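You operate a simulated robot arm through the tools that you are given. There is no shell and no other tool.

The job below is to be done with a simulated robot arm. You get a single attempt, and the scene is never put back.

JOB
Clamp the red-handled mould, fit the core that the head card names, then latch the guard shut.
Fine: both clamps fully shut first; the core goes home in the bore of the mould.

It is judged by the outcome, as a careful person would: the job done as asked, and still so three seconds after it is handed in. It fails if anything else is knocked over, pushed out of place, dropped, spilled or broken.

ROBOT AND FRAMES
A 6-joint arm with a two-finger gripper, fixed in place. Base frame: the origin is on the floor under the middle of its stand, x ahead of it, y to its left, z up. Lengths are in mm, angles in degrees, forces in N, time in s.
It reaches about 1206 mm from its shoulder. Its first joint turns from -166.0 to 166.0 degrees. Payload 2.45 kg.
The TCP is the grasp point between the finger pads, 20 mm short of the fingertips. In the tool frame z runs along the fingers and y along their closing line. The gripper opens to 140 mm; its body begins 168 mm behind the TCP.
Orientation is told as [roll, pitch, yaw] about the base's x, y, z axes, in that order, counted from this pose: with the fingers straight down and closing along the base's y, the tool's x points along the base's -x, its y along +y and its z along -z.

CONTROLS
- The arm moves only by the tool nudge_tool. Its argument "rows" is a list that holds one entry, the list of rows, each a list of 7 numbers: the finger opening in mm, from 0 to 140, then the shift along the base's x, y, z in mm, then the turn, a rotation vector about the base's x, y, z in degrees. In form: [[[claw, dx, dy, dz, rx, ry, rz], ...]]. A call has 1 to 20 rows; each row shifts and turns the commanded pose from where the row before left it. Each row takes 0.2 s and may step no farther than 50 mm and 8.6 degrees from the row before; otherwise, or with a gripper value out of range, the whole call is refused. Where a pose cannot be reached the arm comes as near as it can. A force on the tool above 90 N (or 10 N above the force at the start of the call, whichever is more), or a blocked arm, ends the call early, and 0.2 s more pass. Each finger travels about 45 mm/s and halts on what it meets, pressing with about 38 N; the grip force reading is that of the motor and also rises with nothing between the fingers. The clock runs only during rows and for 0.2 s after the last one: add rows that do not move to give the fingers time. It gives the time, the measured TCP pose, the force on the tool (base axes), the opening and the grip force at its end, in the units of the frame above (readings bear some noise), with the torque about the TCP (base axes, N m) and any sound that the robot's microphone picked up, and new pictures: "views" is both (left out), scene, wrist or none.
- Cameras (640 x 400 px; columns grow to the right, rows downward): "scene" is fixed at [392.5, 500.6, 1522.1]; the picture's right is [0.42, -0.91, 0.00], its down [-0.73, -0.34, -0.59] and it looks along [0.53, 0.25, -0.81] (base axes); focal length 214 px, centre (320, 200). "wrist" rides on the gripper at [78, 11, -209] in the tool frame; the picture's right is [-0.14, 0.99, 0.00], its down [-0.92, -0.13, -0.37] and it looks along [-0.37, -0.05, 0.93] (tool axes); focal length 280 px, centre (320, 200). There is no depth. A picture from a camera that has moved, and an enlarged one, comes with that camera's place and axes in the base frame and with its lens. The place of the scene camera against the robot may be out by one fixed shift of up to 25 mm in any direction.
- close_up(camera, box): a new picture of the part [left, top, right, bottom] of that camera's present view, enlarged. The clock stands still meanwhile.
- finish_job(): hands the job in; it is judged then, once.

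Places have to be worked out from the pictures, the camera data and where the tool is seen. Open the gripper and draw the arm clear of the work before you hand the job in, unless the task says otherwise.

The tools are called after "Call:" by a JSON object that holds its "op" and its "data". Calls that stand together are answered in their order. nudge_tool: Moves the arm, as the interface text tells. Its arguments: {"type":"object","properties":{"rows":{"type":"array"},"views":{"type":"string","enum":["both","scene","wrist","none"]}},"required":["rows"]} The other tools are called the same way: close_up (camera, box) takes an enlarged picture of a part of a camera's view; finish_job () hands the job in.

At the start:

```text
time: 0.0
tcp_pos: [90.5, 596.3, 1364.6]
ee_rot: [0.0, -0.1, -0.1]
contact_force: [-0.1, -0.7, 0.8]
ft_torque: [-0.02, 0.01, 0.02]
opening: 139.8
gripper_force: 0.1
```

scene: 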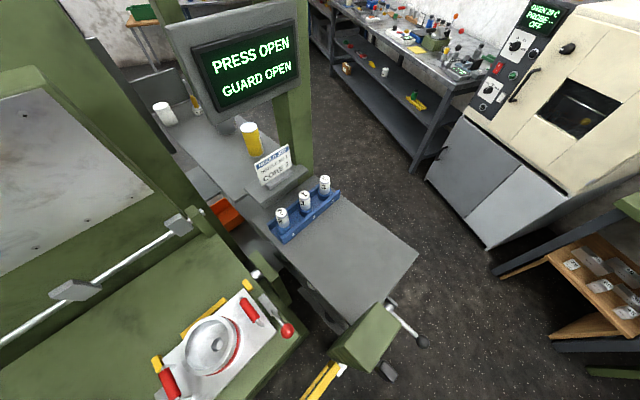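
wrist: 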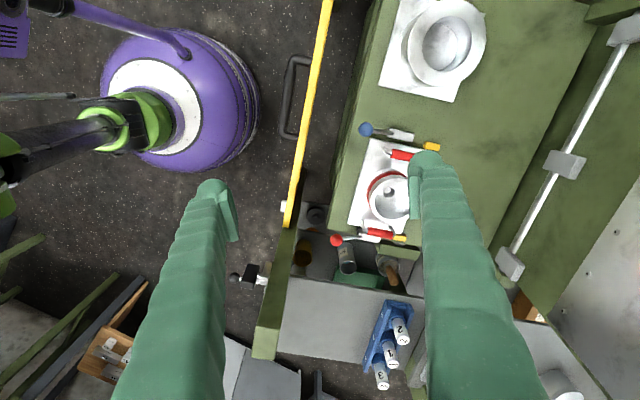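

I start by looking closely at the scene: the head card, the mould with its clamps, and the guard.

Call:
{"op": "close_up", "data": {"camera": "scene", "box": [220, 110, 380, 250]}}

Call:
{"op": "close_up", "data": {"camera": "scene", "box": [120, 250, 320, 400]}}

Call:
{"op": "close_up", "data": {"camera": "wrist", "box": [300, 90, 500, 260]}}

Call:
{"op": "close_up", "data": {"camera": "wrist", "box": [220, 220, 460, 400]}}

Call:
{"op": "close_up", "data": {"camera": "scene", "box": [160, 0, 320, 120]}}

Call:
{"op": "close_up", "data": {"camera": "scene", "box": [260, 250, 460, 400]}}

```text
2.86 times, centred on (300, 180) of scene
camera zoom: at [392.5, 500.6, 1522.1], right [0.42, -0.91, 0.0], down [-0.73, -0.34, -0.59], along [0.53, 0.25, -0.81], focal length 613 px, centre (377, 257)
```

zoom: 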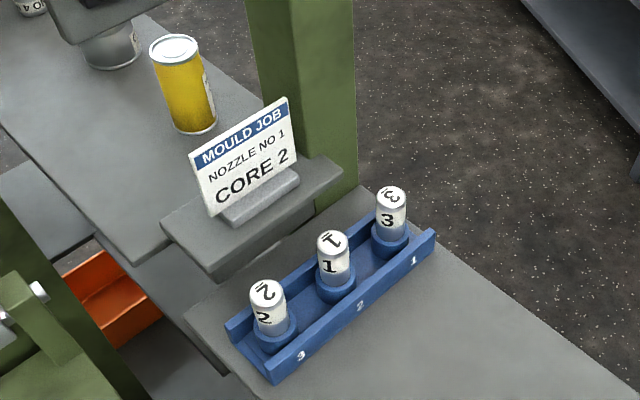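

```text
2.67 times, centred on (220, 325) of scene
camera zoom: at [392.5, 500.6, 1522.1], right [0.42, -0.91, 0.0], down [-0.73, -0.34, -0.59], along [0.53, 0.25, -0.81], focal length 572 px, centre (587, -133)
```

zoom: 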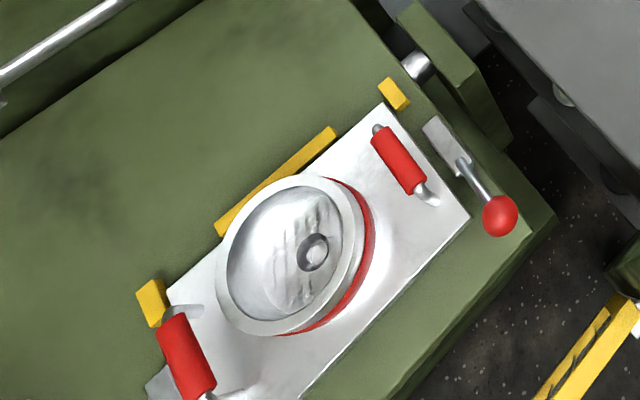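

```text
2.35 times, centred on (400, 175) of wrist
camera zoom: at [11.5, 605.5, 1573.7], right [0.14, 0.99, 0.0], down [0.92, -0.13, 0.37], along [0.37, -0.05, -0.93], focal length 660 px, centre (132, 259)
```

zoom: 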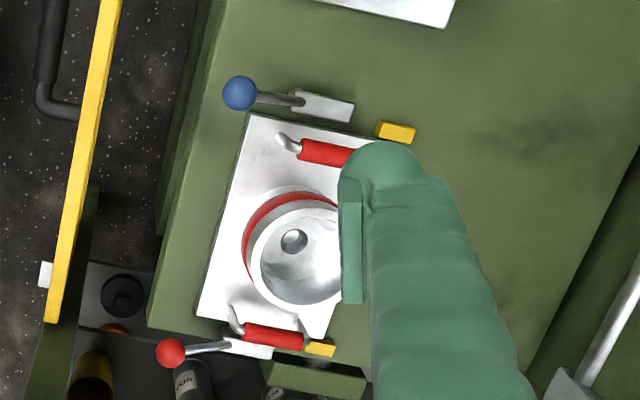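

```text
2.22 times, centred on (340, 310) of wrist
camera zoom: at [11.5, 605.5, 1573.7], right [0.14, 0.99, 0.0], down [0.92, -0.13, 0.37], along [0.37, -0.05, -0.93], focal length 623 px, centre (276, -44)
```

zoom: 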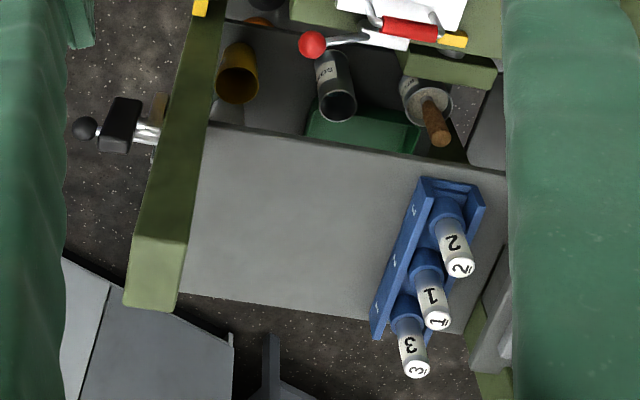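

```text
3.33 times, centred on (240, 60) of scene
camera zoom: at [392.5, 500.6, 1522.1], right [0.42, -0.91, 0.0], down [-0.73, -0.34, -0.59], along [0.53, 0.25, -0.81], focal length 715 px, centre (587, 667)
```

zoom: 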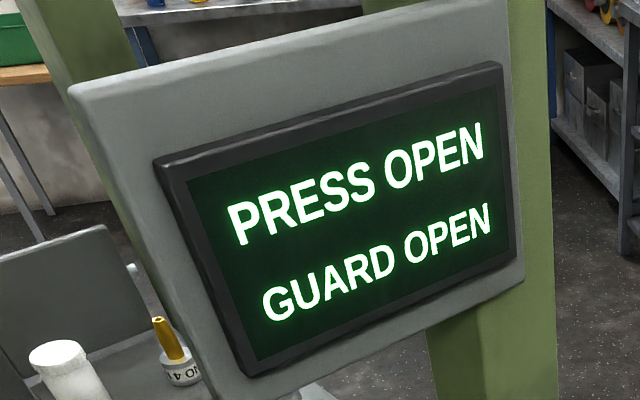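

```text
2.67 times, centred on (360, 325) of scene
camera zoom: at [392.5, 500.6, 1522.1], right [0.42, -0.91, 0.0], down [-0.73, -0.34, -0.59], along [0.53, 0.25, -0.81], focal length 572 px, centre (213, -133)
```

zoom: 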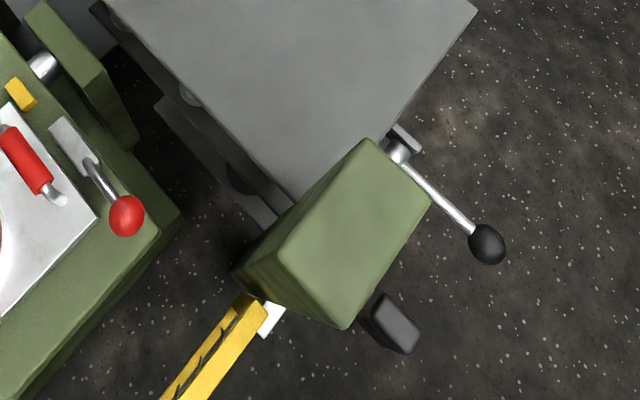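

The card asks for CORE 2 (the core marked 2 stands in the slot nearest the mould). Next I look closer at the guard bar, latch and the clamps in both views before moving.

Call:
{"op": "close_up", "data": {"camera": "wrist", "box": [220, 0, 400, 120]}}

Call:
{"op": "close_up", "data": {"camera": "wrist", "box": [220, 180, 340, 300]}}

Call:
{"op": "close_up", "data": {"camera": "scene", "box": [0, 180, 240, 400]}}

Call:
{"op": "close_up", "data": {"camera": "wrist", "box": [360, 0, 640, 160]}}

```text
3.33 times, centred on (310, 60) of wrist
camera zoom: at [11.5, 605.5, 1573.7], right [0.14, 0.99, 0.0], down [0.92, -0.13, 0.37], along [0.37, -0.05, -0.93], focal length 935 px, centre (353, 667)
```

zoom: 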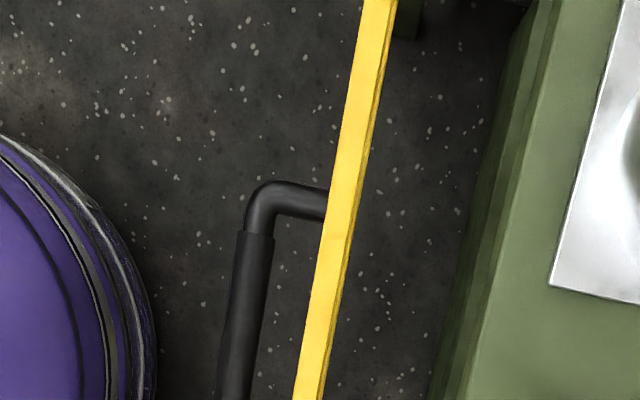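

```text
3.33 times, centred on (280, 240) of wrist
camera zoom: at [11.5, 605.5, 1573.7], right [0.14, 0.99, 0.0], down [0.92, -0.13, 0.37], along [0.37, -0.05, -0.93], focal length 935 px, centre (453, 67)
```

zoom: 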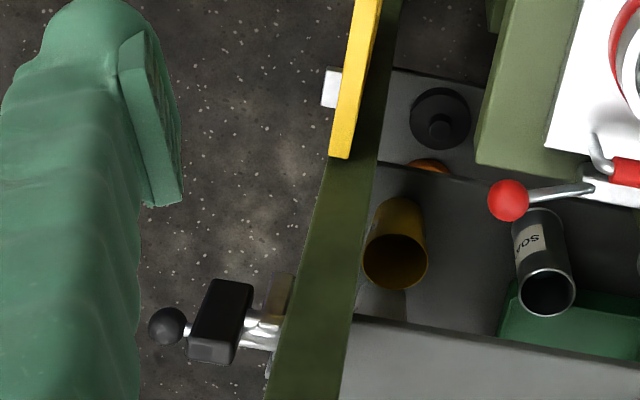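

```text
1.82 times, centred on (120, 290) of scene
camera zoom: at [392.5, 500.6, 1522.1], right [0.42, -0.91, 0.0], down [-0.73, -0.34, -0.59], along [0.53, 0.25, -0.81], focal length 390 px, centre (684, 36)
```

zoom: 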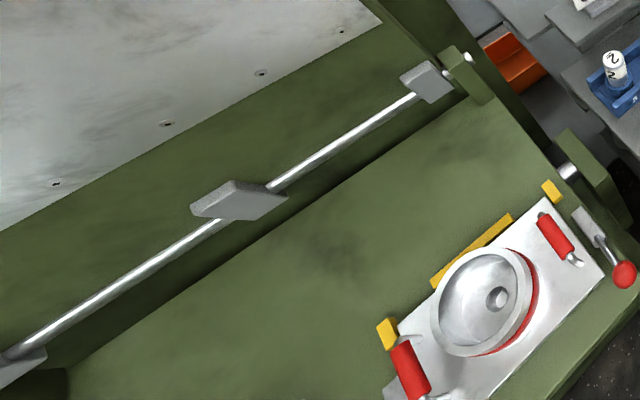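

```text
2.29 times, centred on (500, 80) of wrist
camera zoom: at [11.5, 605.5, 1573.7], right [0.14, 0.99, 0.0], down [0.92, -0.13, 0.37], along [0.37, -0.05, -0.93], focal length 641 px, centre (-91, 474)
```

zoom: 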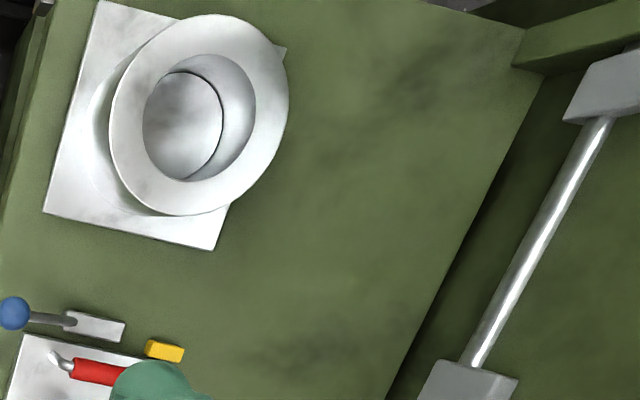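

The mould sits near (301, 740, 907) with ball levers either side. I move down part way to look at it closer from above with the wrist camera.

Call:
{"op": "nudge_tool", "data": {"rows": [[[140, 17, 19, -30, 0, 0, 0], [140, 17, 19, -30, 0, 0, 0], [140, 17, 19, -30, 0, 0, 0], [140, 17, 19, -30, 0, 0, 0], [140, 17, 19, -30, 0, 0, 0], [140, 17, 19, -30, 0, 0, 0], [140, 17, 19, -30, 0, 0, 0]]]}}

```text
time: 1.6
tcp_pos: [210.1, 730.1, 1154.8]
ee_rot: [0.0, 0.0, 0.1]
contact_force: [-0.2, -1.0, 0.0]
ft_torque: [0.02, -0.02, 0.01]
opening: 140.0
gripper_force: 0.1
camera wrist: at [131.0, 739.7, 1364.0], right [0.14, 0.99, 0.0], down [0.92, -0.13, 0.37], along [0.37, -0.05, -0.93], focal length 280 px, centre (320, 200)
```

scene: 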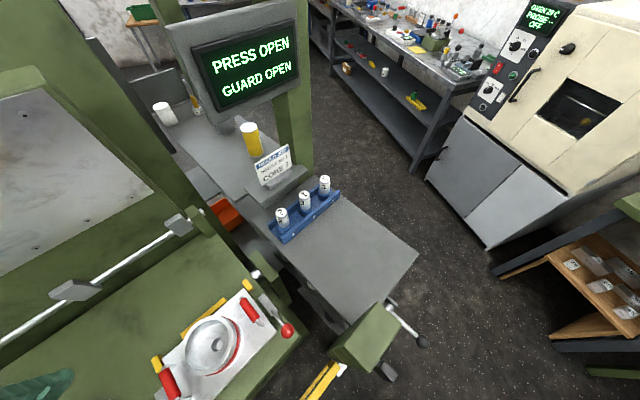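
wrist: 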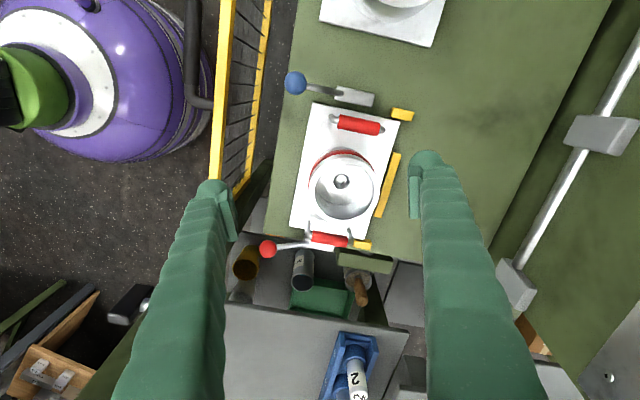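

Call:
{"op": "close_up", "data": {"camera": "wrist", "box": [240, 60, 420, 270]}}

Call:
{"op": "close_up", "data": {"camera": "wrist", "box": [180, 0, 300, 220]}}

Call:
{"op": "close_up", "data": {"camera": "wrist", "box": [230, 220, 430, 400]}}

```text
1.90 times, centred on (330, 165) of wrist
camera zoom: at [131.0, 739.7, 1364.0], right [0.14, 0.99, 0.0], down [0.92, -0.13, 0.37], along [0.37, -0.05, -0.93], focal length 534 px, centre (301, 267)
```

zoom: 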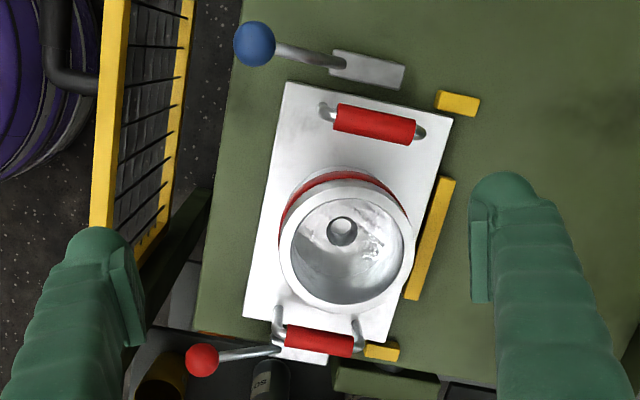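

```text
1.82 times, centred on (240, 110) of wrist
camera zoom: at [131.0, 739.7, 1364.0], right [0.14, 0.99, 0.0], down [0.92, -0.13, 0.37], along [0.37, -0.05, -0.93], focal length 510 px, centre (466, 364)
```

zoom: 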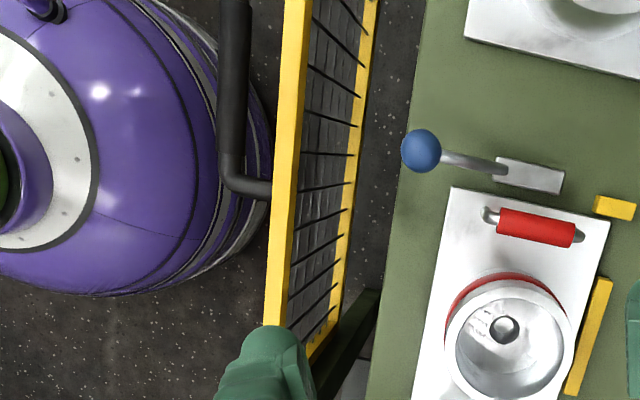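

```text
2.22 times, centred on (330, 310) of wrist
camera zoom: at [131.0, 739.7, 1364.0], right [0.14, 0.99, 0.0], down [0.92, -0.13, 0.37], along [0.37, -0.05, -0.93], focal length 623 px, centre (298, -44)
```

zoom: 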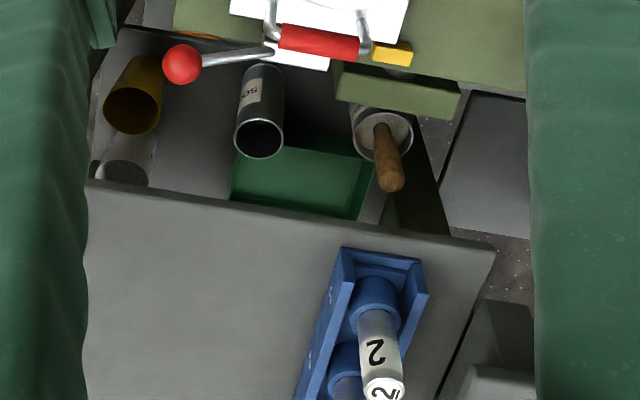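

The whole bench is turned about -19° in yaw; the blue lever ball is near (119,702,889) and the red one near (411,598,884). I move in for a nearer look at the blue clamp.

Call:
{"op": "nudge_tool", "data": {"rows": [[[140, -24.4, 7.2, -30, 0, 0, 0], [140, -24.4, 7.2, -30, 0, 0, 0], [140, -24.4, 7.2, -30, 0, 0, 0], [140, -24.4, 7.2, -30, 0, 0, 0], [140, -24.4, 7.2, -30, 0, 0, 0]]], "views": "wrist"}}

```text
time: 2.8
tcp_pos: [88.1, 765.9, 1006.8]
ee_rot: [0.1, 0.0, 0.0]
contact_force: [0.2, 0.5, -0.1]
ft_torque: [0.03, 0.03, -0.02]
opening: 140.2
gripper_force: 0.1
camera wrist: at [8.8, 774.1, 1216.6], right [0.14, 0.99, 0.0], down [0.92, -0.13, 0.37], along [0.37, -0.05, -0.93], focal length 280 px, centre (320, 200)
```

wrist: 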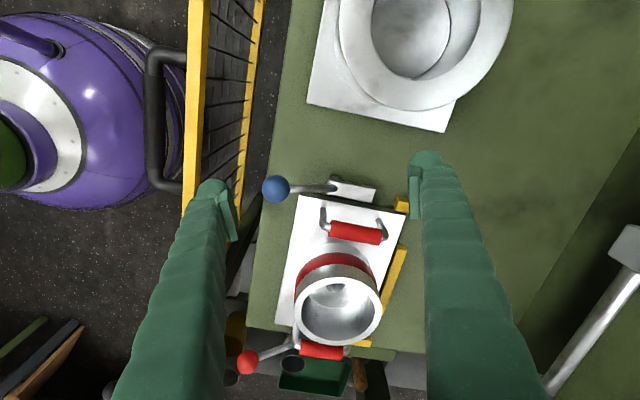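

Call:
{"op": "close_up", "data": {"camera": "wrist", "box": [250, 160, 410, 270]}}

Call:
{"op": "close_up", "data": {"camera": "wrist", "box": [220, 240, 420, 400]}}

Call:
{"op": "close_up", "data": {"camera": "wrist", "box": [120, 0, 300, 260]}}

```text
3.64 times, centred on (330, 215) of wrist
camera zoom: at [8.8, 774.1, 1216.6], right [0.14, 0.99, 0.0], down [0.92, -0.13, 0.37], along [0.37, -0.05, -0.93], focal length 1020 px, centre (284, 146)
```

zoom: 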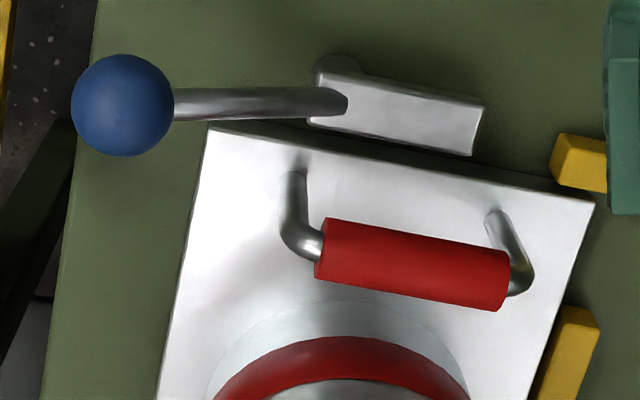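

```text
2.50 times, centred on (320, 320) of wrist
camera zoom: at [8.8, 774.1, 1216.6], right [0.14, 0.99, 0.0], down [0.92, -0.13, 0.37], along [0.37, -0.05, -0.93], focal length 701 px, centre (320, -100)
```

zoom: 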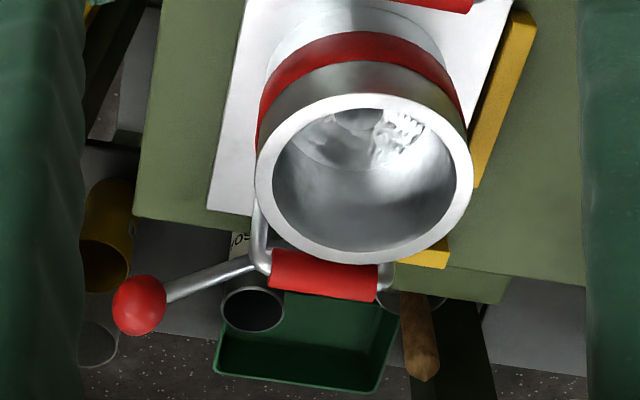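

```text
1.54 times, centred on (210, 130) of wrist
camera zoom: at [8.8, 774.1, 1216.6], right [0.14, 0.99, 0.0], down [0.92, -0.13, 0.37], along [0.37, -0.05, -0.93], focal length 431 px, centre (489, 308)
```

zoom: 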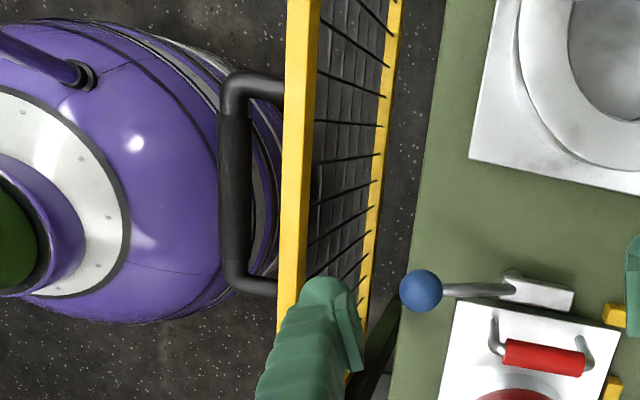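

The plate top works out near z≈817, the strip beside it near z≈831 and the blue ball near z≈885. I want a side view of the clamps, so I back off toward the robot side, turn the wrist and tilt the camera to look across the bed.

Call:
{"op": "nudge_tool", "data": {"rows": [[[140, -2.5, -19, 0, 0, 0, 7.83], [140, -2.5, -19, 0, 0, 0, 7.83], [140, -2.5, -19, 0, 0, 0, 7.83], [140, -2.5, -19, 0, 0, 0, 7.83], [140, -2.5, -19, 0, 0, 0, 7.83], [140, -2.5, -19, 0, 0, 0, 7.83], [140, -2.5, -19, 0, 0, 0, 7.83], [140, -2.5, -19, 0, 0, 0, 7.83], [140, -2.5, -19, 0, 0, 0, 7.83], [140, 0, 0, 0, 7.07, -2.5, 0], [140, 0, 0, 0, 7.07, -2.5, 0], [140, 0, 0, 0, 7.07, -2.5, 0], [140, 0, 0, 0, 7.07, -2.5, 0]]]}}

```text
time: 5.6
tcp_pos: [64.8, 594.8, 1004.0]
ee_rot: [0.0, -30.1, 70.4]
contact_force: [0.2, -0.7, 0.1]
ft_torque: [-0.07, -0.01, -0.06]
opening: 140.2
gripper_force: 0.1
camera wrist: at [-3.5, 433.9, 1147.0], right [-0.89, 0.44, 0.07], down [0.33, 0.53, 0.78], along [0.31, 0.72, -0.62], focal length 280 px, centre (320, 200)
```

scene: 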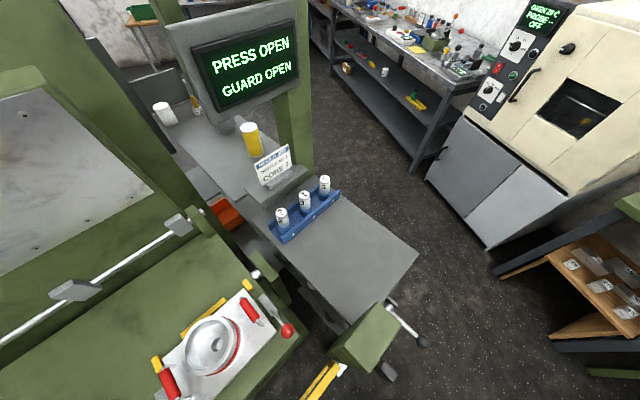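
wrist: 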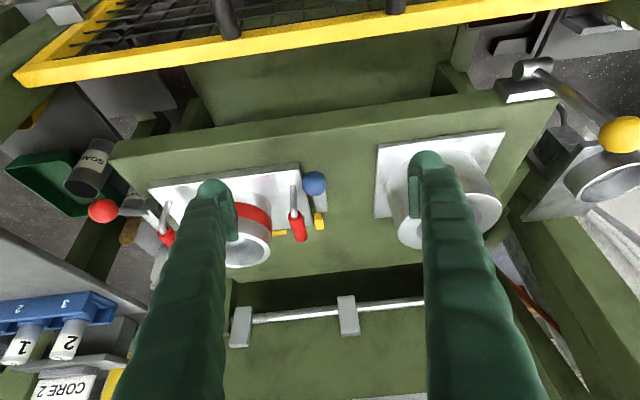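

Call:
{"op": "close_up", "data": {"camera": "wrist", "box": [230, 140, 350, 270]}}

Call:
{"op": "close_up", "data": {"camera": "wrist", "box": [60, 130, 220, 270]}}

Call:
{"op": "close_up", "data": {"camera": "wrist", "box": [0, 0, 260, 120]}}

Call:
{"op": "close_up", "data": {"camera": "wrist", "box": [380, 0, 640, 180]}}

Call:
{"op": "close_up", "data": {"camera": "wrist", "box": [0, 270, 140, 400]}}

```text
3.08 times, centred on (290, 205) of wrist
camera zoom: at [-3.5, 433.9, 1147.0], right [-0.89, 0.44, 0.07], down [0.33, 0.53, 0.78], along [0.31, 0.72, -0.62], focal length 863 px, centre (412, 185)
```

zoom: 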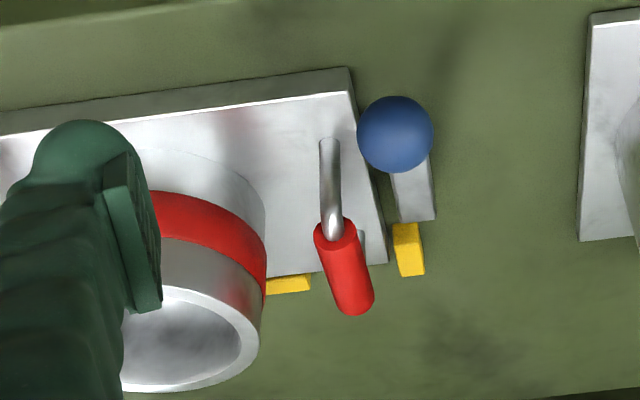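

```text
2.86 times, centred on (140, 200) of wrist
camera zoom: at [-3.5, 433.9, 1147.0], right [-0.89, 0.44, 0.07], down [0.33, 0.53, 0.78], along [0.31, 0.72, -0.62], focal length 801 px, centre (834, 200)
```

zoom: 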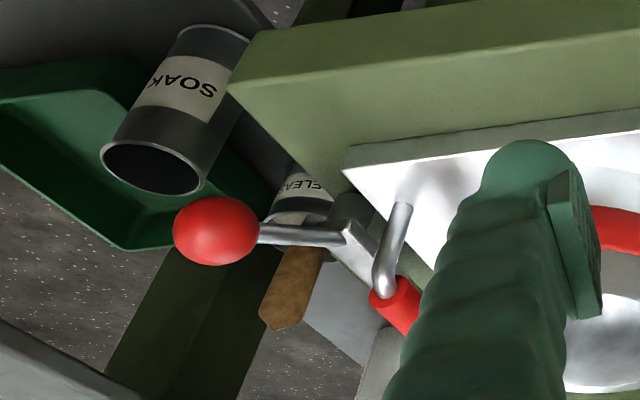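

```text
2.46 times, centred on (130, 60) of wrist
camera zoom: at [-3.5, 433.9, 1147.0], right [-0.89, 0.44, 0.07], down [0.33, 0.53, 0.78], along [0.31, 0.72, -0.62], focal length 690 px, centre (788, 545)
```

zoom: 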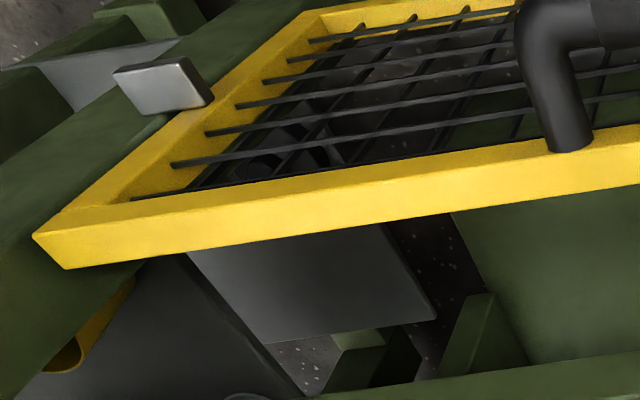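

```text
2.22 times, centred on (510, 90) of wrist
camera zoom: at [-3.5, 433.9, 1147.0], right [-0.89, 0.44, 0.07], down [0.33, 0.53, 0.78], along [0.31, 0.72, -0.62], focal length 623 px, centre (-102, 444)
```

zoom: 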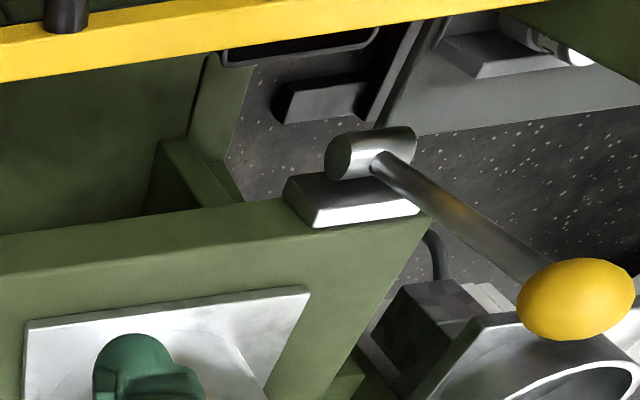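

```text
3.08 times, centred on (70, 335) of wrist
camera zoom: at [-3.5, 433.9, 1147.0], right [-0.89, 0.44, 0.07], down [0.33, 0.53, 0.78], along [0.31, 0.72, -0.62], focal length 863 px, centre (1089, -215)
```

zoom: 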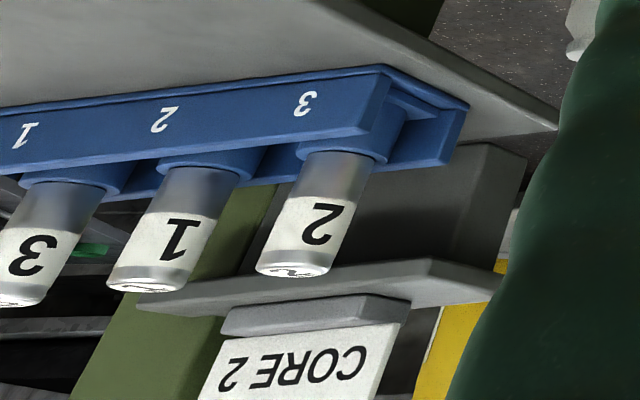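

The ball levers rise from strips that lie beside the plate. I zoom in on each clamp for the pivot detail.

Call:
{"op": "close_up", "data": {"camera": "wrist", "box": [80, 185, 180, 245]}}

Call:
{"op": "close_up", "data": {"camera": "wrist", "box": [285, 155, 345, 240]}}

Call:
{"op": "close_up", "data": {"camera": "scene", "box": [230, 260, 310, 350]}}

Call:
{"op": "close_up", "data": {"camera": "scene", "box": [130, 340, 240, 400]}}

```text
6.40 times, centred on (130, 215) of wrist
camera zoom: at [-3.5, 433.9, 1147.0], right [-0.89, 0.44, 0.07], down [0.33, 0.53, 0.78], along [0.31, 0.72, -0.62], focal length 1794 px, centre (1536, 104)
```

zoom: 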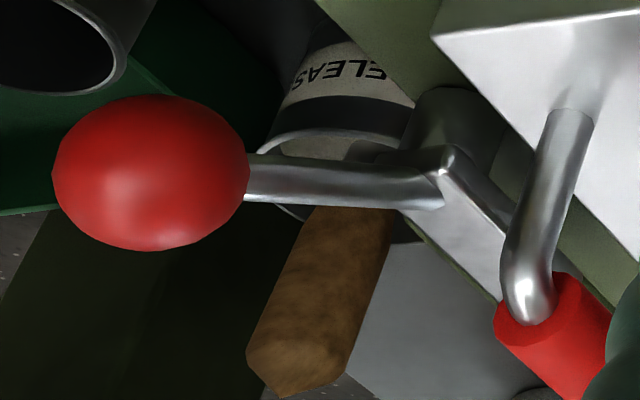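

```text
4.71 times, centred on (315, 198) of wrist
camera zoom: at [-3.5, 433.9, 1147.0], right [-0.89, 0.44, 0.07], down [0.33, 0.53, 0.78], along [0.31, 0.72, -0.62], focal length 1320 px, centre (344, 212)
```

zoom: 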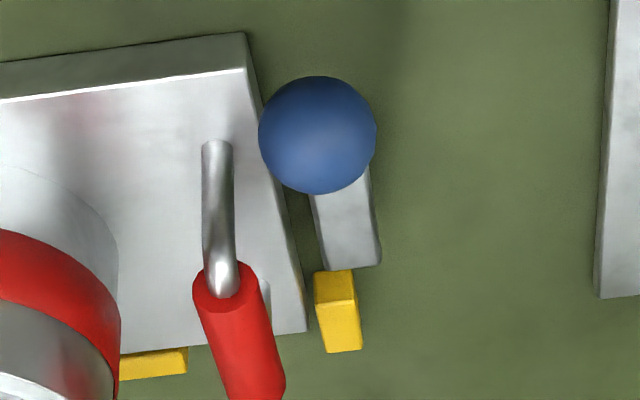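

```text
4.44 times, centred on (270, 305) of scene
camera zoom: at [392.5, 500.6, 1522.1], right [0.42, -0.91, 0.0], down [-0.73, -0.34, -0.59], along [0.53, 0.25, -0.81], focal length 953 px, centre (542, -267)
```

zoom: 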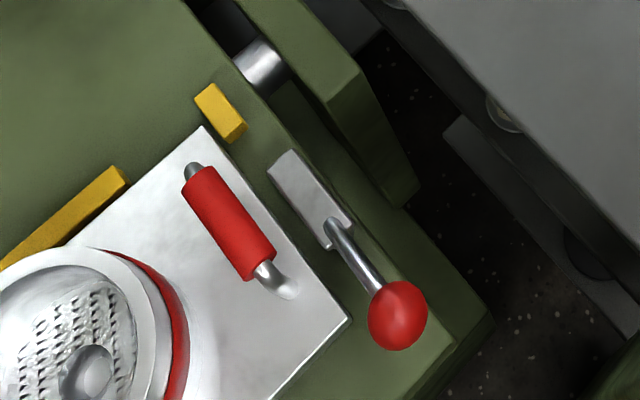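

```text
5.82 times, centred on (185, 370) of scene
camera zoom: at [392.5, 500.6, 1522.1], right [0.42, -0.91, 0.0], down [-0.73, -0.34, -0.59], along [0.53, 0.25, -0.81], focal length 1248 px, centre (1106, -789)
```

zoom: 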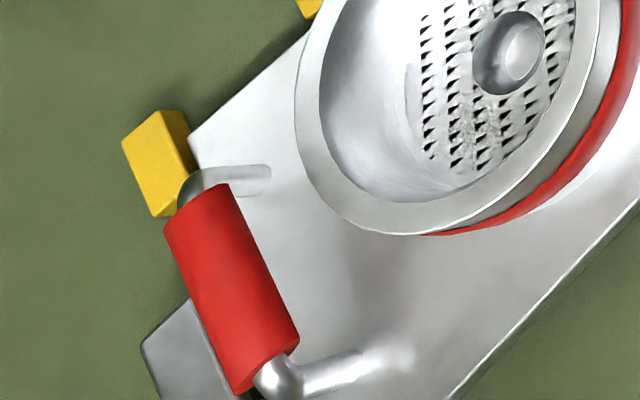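

Both clamps are swing straps on vertical posts: strap along the bench y' (open), lever rising to the ball on the robot side. I straighten the tool, and hover above the blue ball with the fingers partly closed, aligned across the lever.

Call:
{"op": "nudge_tool", "data": {"rows": [[[66, 13.5, 26.8, -5, -7.07, 2.5, 0], [66, 13.5, 26.8, -5, -7.07, 2.5, 0], [66, 13.5, 26.8, -5, -7.07, 2.5, 0], [66, 13.5, 26.8, -5, -7.07, 2.5, 0], [66, 0, 0, 0, 0, 0, 0]]], "views": "wrist"}}

```text
time: 6.8
tcp_pos: [119.1, 699.6, 985.3]
ee_rot: [0.1, 0.1, 70.5]
contact_force: [-0.4, 0.3, 0.1]
ft_torque: [0.02, -0.01, 0.01]
opening: 65.9
gripper_force: 0.0
camera wrist: at [82.5, 629.6, 1195.7], right [-0.89, 0.46, 0.0], down [0.43, 0.83, 0.37], along [0.17, 0.33, -0.93], focal length 280 px, centre (320, 200)
```

wrist: 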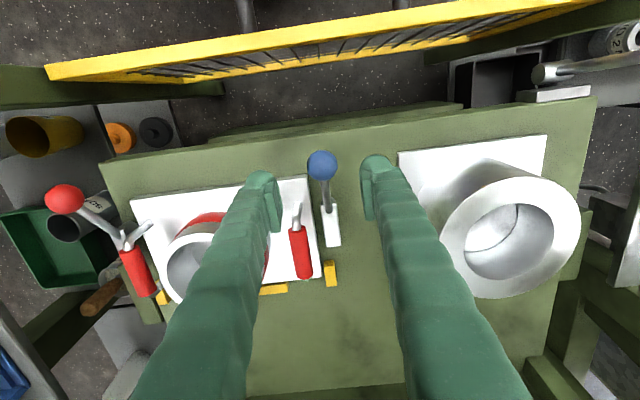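

The ball is centred between the fingers at about (117, 702, 885). I go straight down over it to cage it.

Call:
{"op": "nudge_tool", "data": {"rows": [[[66, -1, 2, -40, 0, 0, 0], [66, 0, 0, -30, 0, 0, 0], [66, 0, 0, -25, 0, 0, 0], [66, 0, 0, 0, 0, 0, 0]]]}}

```text
time: 7.8
tcp_pos: [118.1, 706.3, 889.6]
ee_rot: [0.1, 0.0, 70.5]
contact_force: [-0.2, 0.5, 0.1]
ft_torque: [0.02, -0.01, 0.0]
opening: 66.1
gripper_force: 0.0
camera wrist: at [80.5, 633.3, 1099.8], right [-0.89, 0.46, 0.0], down [0.43, 0.82, 0.37], along [0.17, 0.33, -0.93], focal length 280 px, centre (320, 200)
```

scene: 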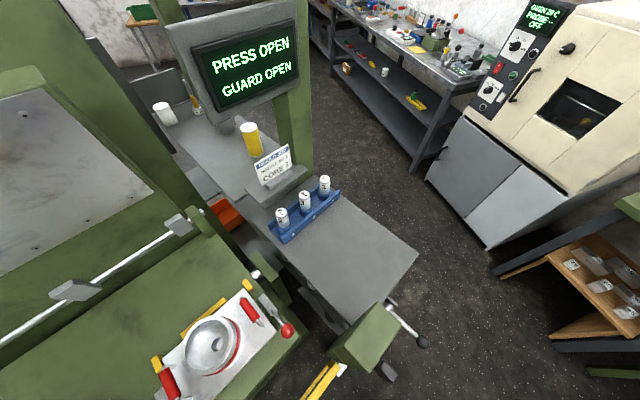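
wrist: 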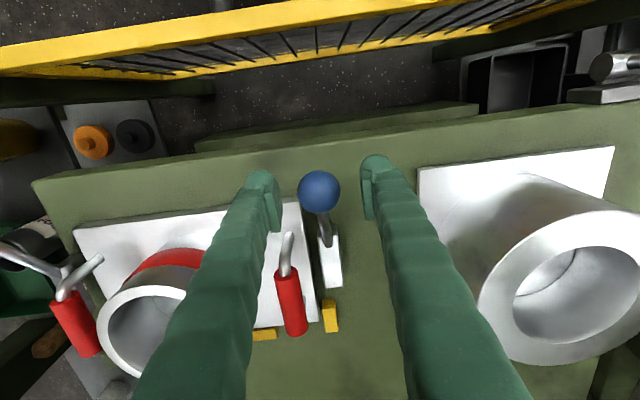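

The ball sits centred between the fingers. I close to a loose cage and try the first ~24° of a swing about the post (lever toward -x'), with the tool turning along, and watch the force.

Call:
{"op": "nudge_tool", "data": {"rows": [[[42, 0, -2, -2, 0, 0, 0], [42, 0, 0, 0, 0, 0, 0], [42, -8.7, 3.8, 0, 0, 0, -8], [42, -8.1, 4.9, 0, 0, 0, -8], [42, -7.3, 6.1, 0, 0, 0, -8], [42, 0, 0, 0, 0, 0, 0]]]}}

```text
time: 9.2
tcp_pos: [95.2, 716.1, 887.2]
ee_rot: [0.1, 0.1, 46.3]
contact_force: [0.9, -0.1, -0.4]
ft_torque: [0.0, -0.01, 0.04]
opening: 42.5
gripper_force: 0.4
camera wrist: at [31.7, 666.0, 1097.2], right [-0.62, 0.78, 0.0], down [0.73, 0.58, 0.37], along [0.29, 0.23, -0.93], focal length 280 px, centre (320, 200)
```

scene: 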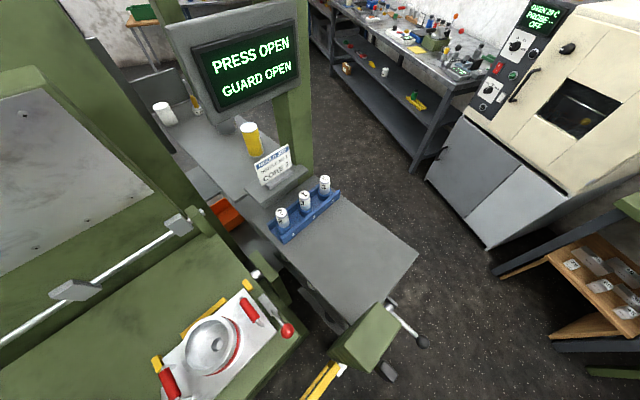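
wrist: 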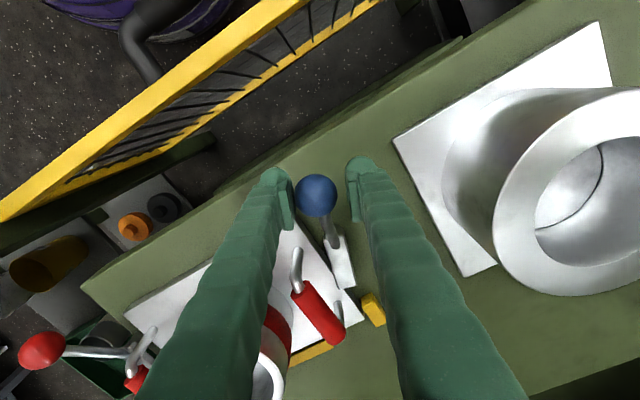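

The lever and strap follow freely (force under 1 N). I carry on along the arc another 40°.

Call:
{"op": "nudge_tool", "data": {"rows": [[[42, -6.4, 7.0, 0, 0, 0, -8], [42, -5.4, 7.8, 0, 0, 0, -8], [42, -4.2, 8.5, 0, 0, 0, -8], [42, -3.0, 9.0, 0, 0, 0, -8], [42, 0, 0, 0, 0, 0, 0]]], "views": "wrist"}}

```text
time: 10.4
tcp_pos: [76.2, 748.2, 884.8]
ee_rot: [0.1, 0.0, 14.5]
contact_force: [-0.3, -0.8, 0.2]
ft_torque: [-0.01, -0.02, -0.02]
opening: 42.6
gripper_force: 1.0
camera wrist: at [-3.5, 737.8, 1096.2], right [-0.11, 0.99, 0.0], down [0.92, 0.1, 0.37], along [0.37, 0.04, -0.93], focal length 280 px, centre (320, 200)
```

wrist: 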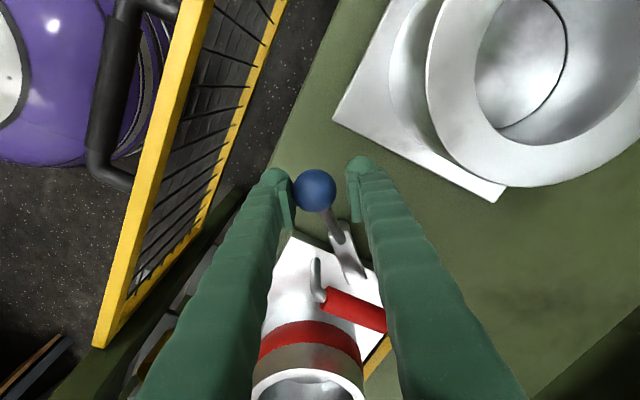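

Call:
{"op": "close_up", "data": {"camera": "wrist", "box": [260, 160, 400, 350]}}

```text
2.11 times, centred on (330, 255) of wrist
camera zoom: at [-3.5, 737.8, 1096.2], right [-0.11, 0.99, 0.0], down [0.92, 0.1, 0.37], along [0.37, 0.04, -0.93], focal length 590 px, centre (299, 84)
```

zoom: 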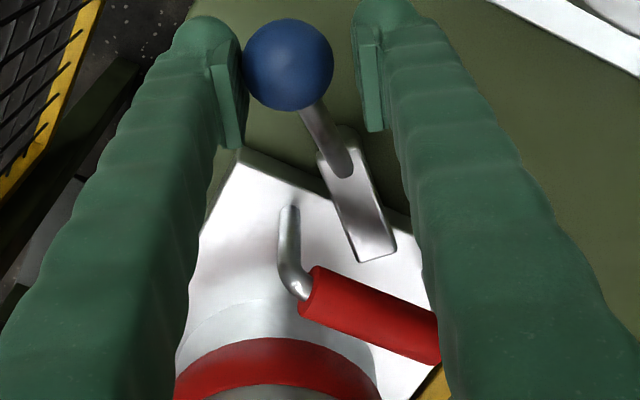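

The strap now overhangs the plate with about 15–18 mm to the handle leg. I continue in small steps, watching force for the end stop.

Call:
{"op": "nudge_tool", "data": {"rows": [[[42, -1.8, 9.3, 0, 0, 0, -8], [42, -0.4, 9.5, 0, 0, 0, -8], [42, 0, 0, 0, 0, 0, 0]]], "views": "wrist"}}

Call:
{"op": "close_up", "data": {"camera": "wrist", "box": [260, 160, 400, 350]}}

```text
time: 11.2
tcp_pos: [72.1, 767.3, 886.3]
ee_rot: [0.0, 0.0, -1.6]
contact_force: [0.1, -0.1, -0.4]
ft_torque: [0.01, 0.02, 0.01]
opening: 42.1
gripper_force: 0.0
camera wrist: at [-5.4, 779.1, 1096.2], right [0.17, 0.99, 0.0], down [0.92, -0.15, 0.37], along [0.36, -0.06, -0.93], focal length 280 px, centre (320, 200)
```

wrist: 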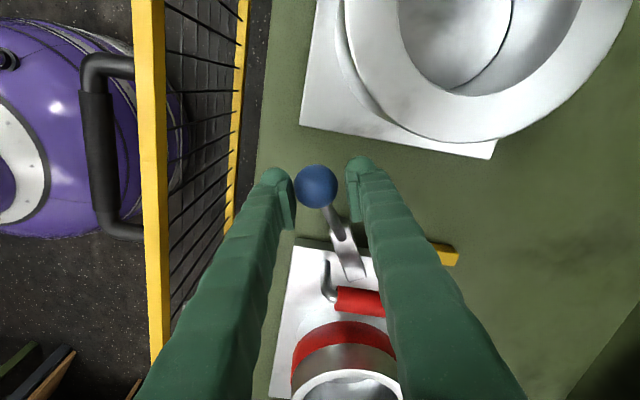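

```text
2.11 times, centred on (330, 255) of wrist
camera zoom: at [-5.4, 779.1, 1096.2], right [0.17, 0.99, 0.0], down [0.92, -0.15, 0.37], along [0.36, -0.06, -0.93], focal length 590 px, centre (299, 84)
```

zoom: 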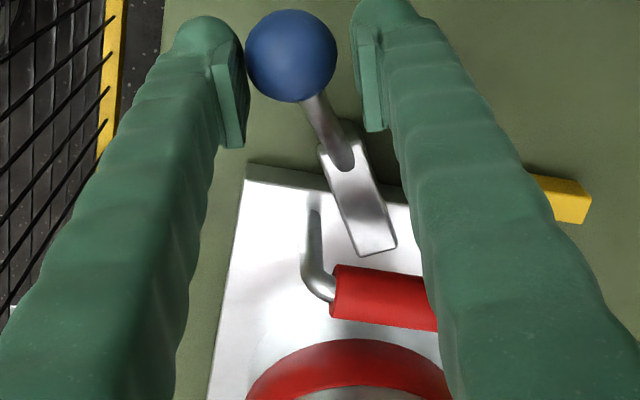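

Still swinging freely; now finer steps as the strap nears the handle leg, watching for its stop.

Call:
{"op": "nudge_tool", "data": {"rows": [[[42, 0.3, 4.7, 0, 0, 0, -4], [42, 0, 0, 0, 0, 0, 0]]], "views": "wrist"}}

Call:
{"op": "close_up", "data": {"camera": "wrist", "box": [280, 160, 380, 290]}}

```text
time: 11.8
tcp_pos: [73.7, 772.1, 887.3]
ee_rot: [0.0, -0.1, -5.5]
contact_force: [3.4, -8.7, -2.5]
ft_torque: [0.0, -0.04, 0.15]
opening: 47.8
gripper_force: 4.4
camera wrist: at [-4.2, 788.6, 1096.5], right [0.23, 0.97, 0.0], down [0.9, -0.22, 0.37], along [0.36, -0.09, -0.93], focal length 280 px, centre (320, 200)
```

wrist: 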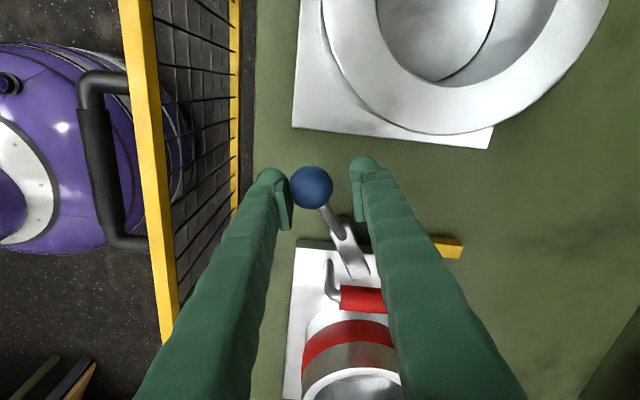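

```text
3.08 times, centred on (330, 225) of wrist
camera zoom: at [-4.2, 788.6, 1096.5], right [0.23, 0.97, 0.0], down [0.9, -0.22, 0.37], along [0.36, -0.09, -0.93], focal length 863 px, centre (289, 123)
```

zoom: 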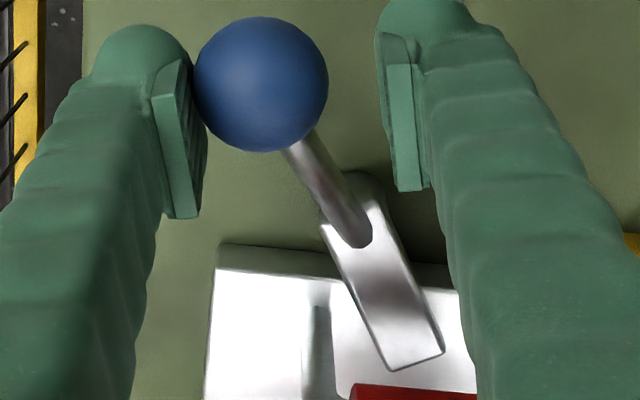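

Resistance appears now (about 9 N, ball pressed on the trailing finger) with the strap still clear of the handle leg. I grip the ball so the trailing finger pushes it on firmly and see whether it is the true stop.

Call:
{"op": "nudge_tool", "data": {"rows": [[[33, 0, 0, 0, 0, 0, 0], [33, 0, 0, 0, 0, 0, 0], [33, 0, 0, 0, 0, 0, 0]]], "views": "wrist"}}

Call:
{"op": "close_up", "data": {"camera": "wrist", "box": [280, 160, 380, 290]}}

```text
time: 12.6
tcp_pos: [73.0, 771.3, 887.2]
ee_rot: [0.1, 0.0, -5.5]
contact_force: [1.3, -21.0, -7.3]
ft_torque: [0.04, -0.08, 0.18]
opening: 46.8
gripper_force: 10.3
camera wrist: at [-4.6, 788.3, 1096.7], right [0.23, 0.97, 0.0], down [0.9, -0.22, 0.37], along [0.36, -0.08, -0.93], focal length 280 px, centre (320, 200)
```

wrist: 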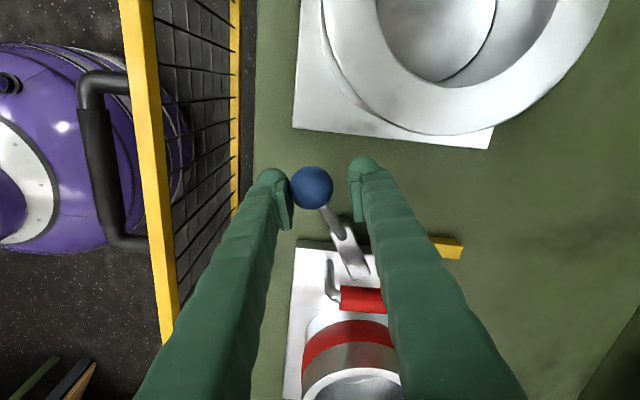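

```text
3.08 times, centred on (330, 225) of wrist
camera zoom: at [-4.6, 788.3, 1096.7], right [0.23, 0.97, 0.0], down [0.9, -0.22, 0.37], along [0.36, -0.08, -0.93], focal length 863 px, centre (289, 123)
```

zoom: 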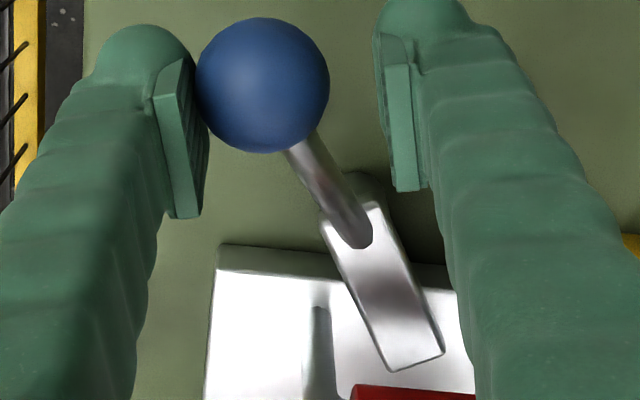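

The strap has turned about 61° and now needs >20 N for almost no motion, with ~10 mm still between strap and handle leg. I press a little further to tell a hard stop from a stiff last stretch.

Call:
{"op": "nudge_tool", "data": {"rows": [[[30, 0.5, 4, 0, 0, 0, 0], [30, 0, 0, 0, 0, 0, 0], [30, 0, 0, 0, 0, 0, 0]]], "views": "wrist"}}

Call:
{"op": "close_up", "data": {"camera": "wrist", "box": [280, 160, 380, 290]}}

```text
time: 13.4
tcp_pos: [72.8, 774.8, 887.1]
ee_rot: [0.1, 0.0, -5.6]
contact_force: [-1.3, -35.0, -10.2]
ft_torque: [-0.03, -0.06, 0.24]
opening: 53.1
gripper_force: 17.5
camera wrist: at [-4.4, 791.6, 1096.8], right [0.23, 0.97, 0.0], down [0.9, -0.22, 0.37], along [0.36, -0.08, -0.93], focal length 280 px, centre (320, 200)
```

wrist: 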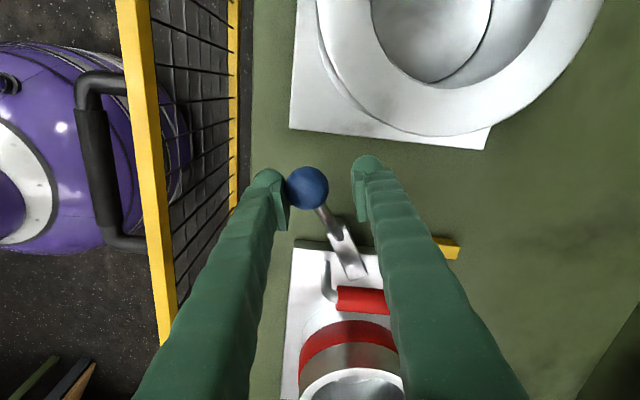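

```text
3.08 times, centred on (330, 225) of wrist
camera zoom: at [-4.4, 791.6, 1096.8], right [0.23, 0.97, 0.0], down [0.9, -0.22, 0.37], along [0.36, -0.08, -0.93], focal length 863 px, centre (289, 123)
```

zoom: 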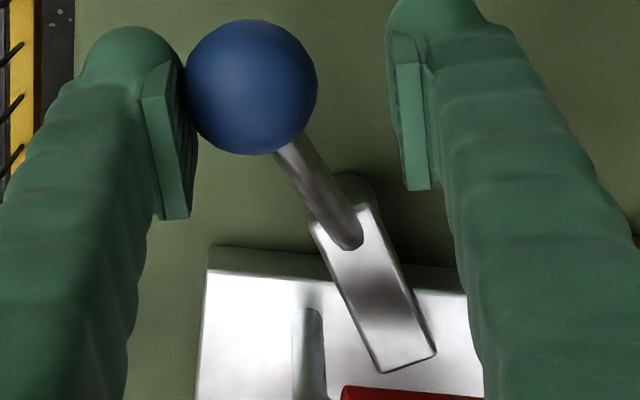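

35 N moved the ball well under half a millimetre, so it is a hard stop. I open the fingers and check that the lever stays there.

Call:
{"op": "nudge_tool", "data": {"rows": [[[70, 0, -4, 0, 0, 0, 0], [70, 0, -6, 0, 0, 0, 0], [70, 0, 0, 0, 0, 0, 0]]], "views": "wrist"}}

Call:
{"op": "close_up", "data": {"camera": "wrist", "box": [280, 160, 380, 290]}}

```text
time: 14.2
tcp_pos: [74.0, 766.3, 886.9]
ee_rot: [0.0, 0.0, -5.5]
contact_force: [0.5, -0.2, -0.2]
ft_torque: [0.01, 0.0, 0.0]
opening: 70.0
gripper_force: 0.1
camera wrist: at [-4.0, 782.8, 1096.6], right [0.23, 0.97, 0.0], down [0.9, -0.22, 0.37], along [0.36, -0.08, -0.93], focal length 280 px, centre (320, 200)
```

wrist: 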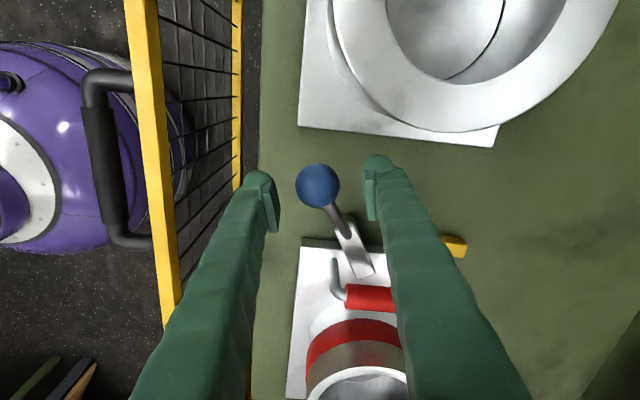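

```text
3.08 times, centred on (330, 225) of wrist
camera zoom: at [-4.0, 782.8, 1096.6], right [0.23, 0.97, 0.0], down [0.9, -0.22, 0.37], along [0.36, -0.08, -0.93], focal length 863 px, centre (289, 123)
```

zoom: 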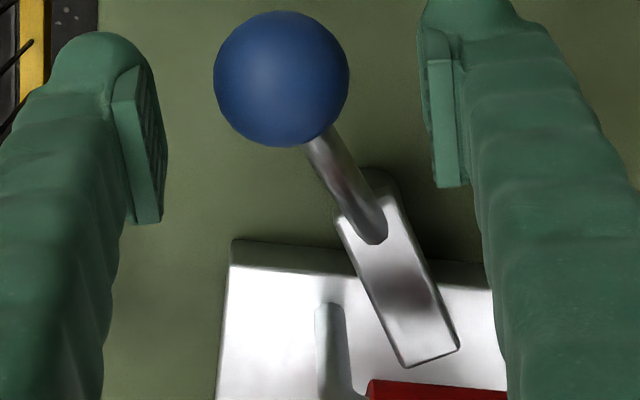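

The blue clamp stays shut. I lift and travel to above the red ball, turning the tool so the fingers straddle that lever.

Call:
{"op": "nudge_tool", "data": {"rows": [[[70, 0, 0, 45, 0, 0, 0], [70, 0, 0, 45, 0, 0, 0], [70, 0, 0, 25, 0, 0, 0], [70, 25.9, -12.9, 0, 0, 0, -8], [70, 25.9, -12.9, 0, 0, 0, -8], [70, 25.9, -12.9, 0, 0, 0, -8], [70, 25.9, -12.9, 0, 0, 0, -8], [70, 25.9, -12.9, 0, 0, 0, -8], [70, 25.9, -12.9, 0, 0, 0, -8], [70, 25.9, -12.9, 0, 0, 0, -8], [70, 25.9, -12.9, 0, 0, 0, -8], [70, 25.9, -12.9, 0, 0, 0, -8], [70, 25.9, -12.9, 0, 0, 0, -8], [70, 25.9, -12.9, 0, 0, 0, -8], [70, 25.9, -12.9, 0, 0, 0, -8], [70, 25.9, -12.9, 0, 0, 0, -8], [70, 0, 0, 0, 0, 0, 0]]]}}

```text
time: 17.8
tcp_pos: [409.5, 600.1, 1001.3]
ee_rot: [0.1, 0.0, -109.6]
contact_force: [0.6, 0.1, 0.0]
ft_torque: [0.01, -0.02, -0.02]
opening: 69.9
gripper_force: 0.1
camera wrist: at [445.1, 668.3, 1211.8], right [0.89, -0.46, 0.0], down [-0.43, -0.82, 0.37], along [-0.17, -0.33, -0.93], focal length 280 px, centre (320, 200)
```

scene: 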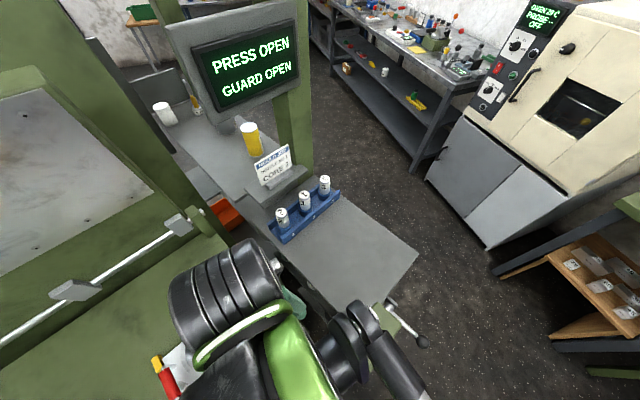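
wrist: 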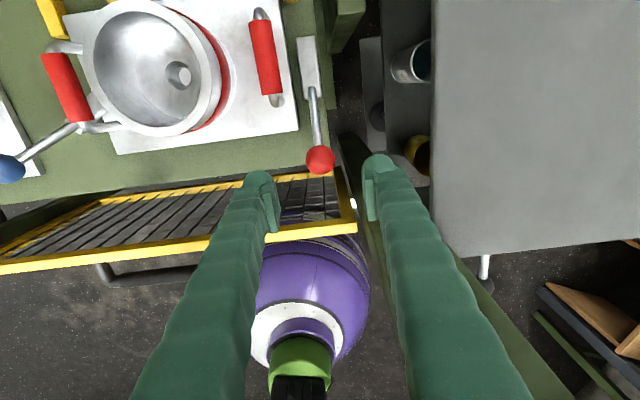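

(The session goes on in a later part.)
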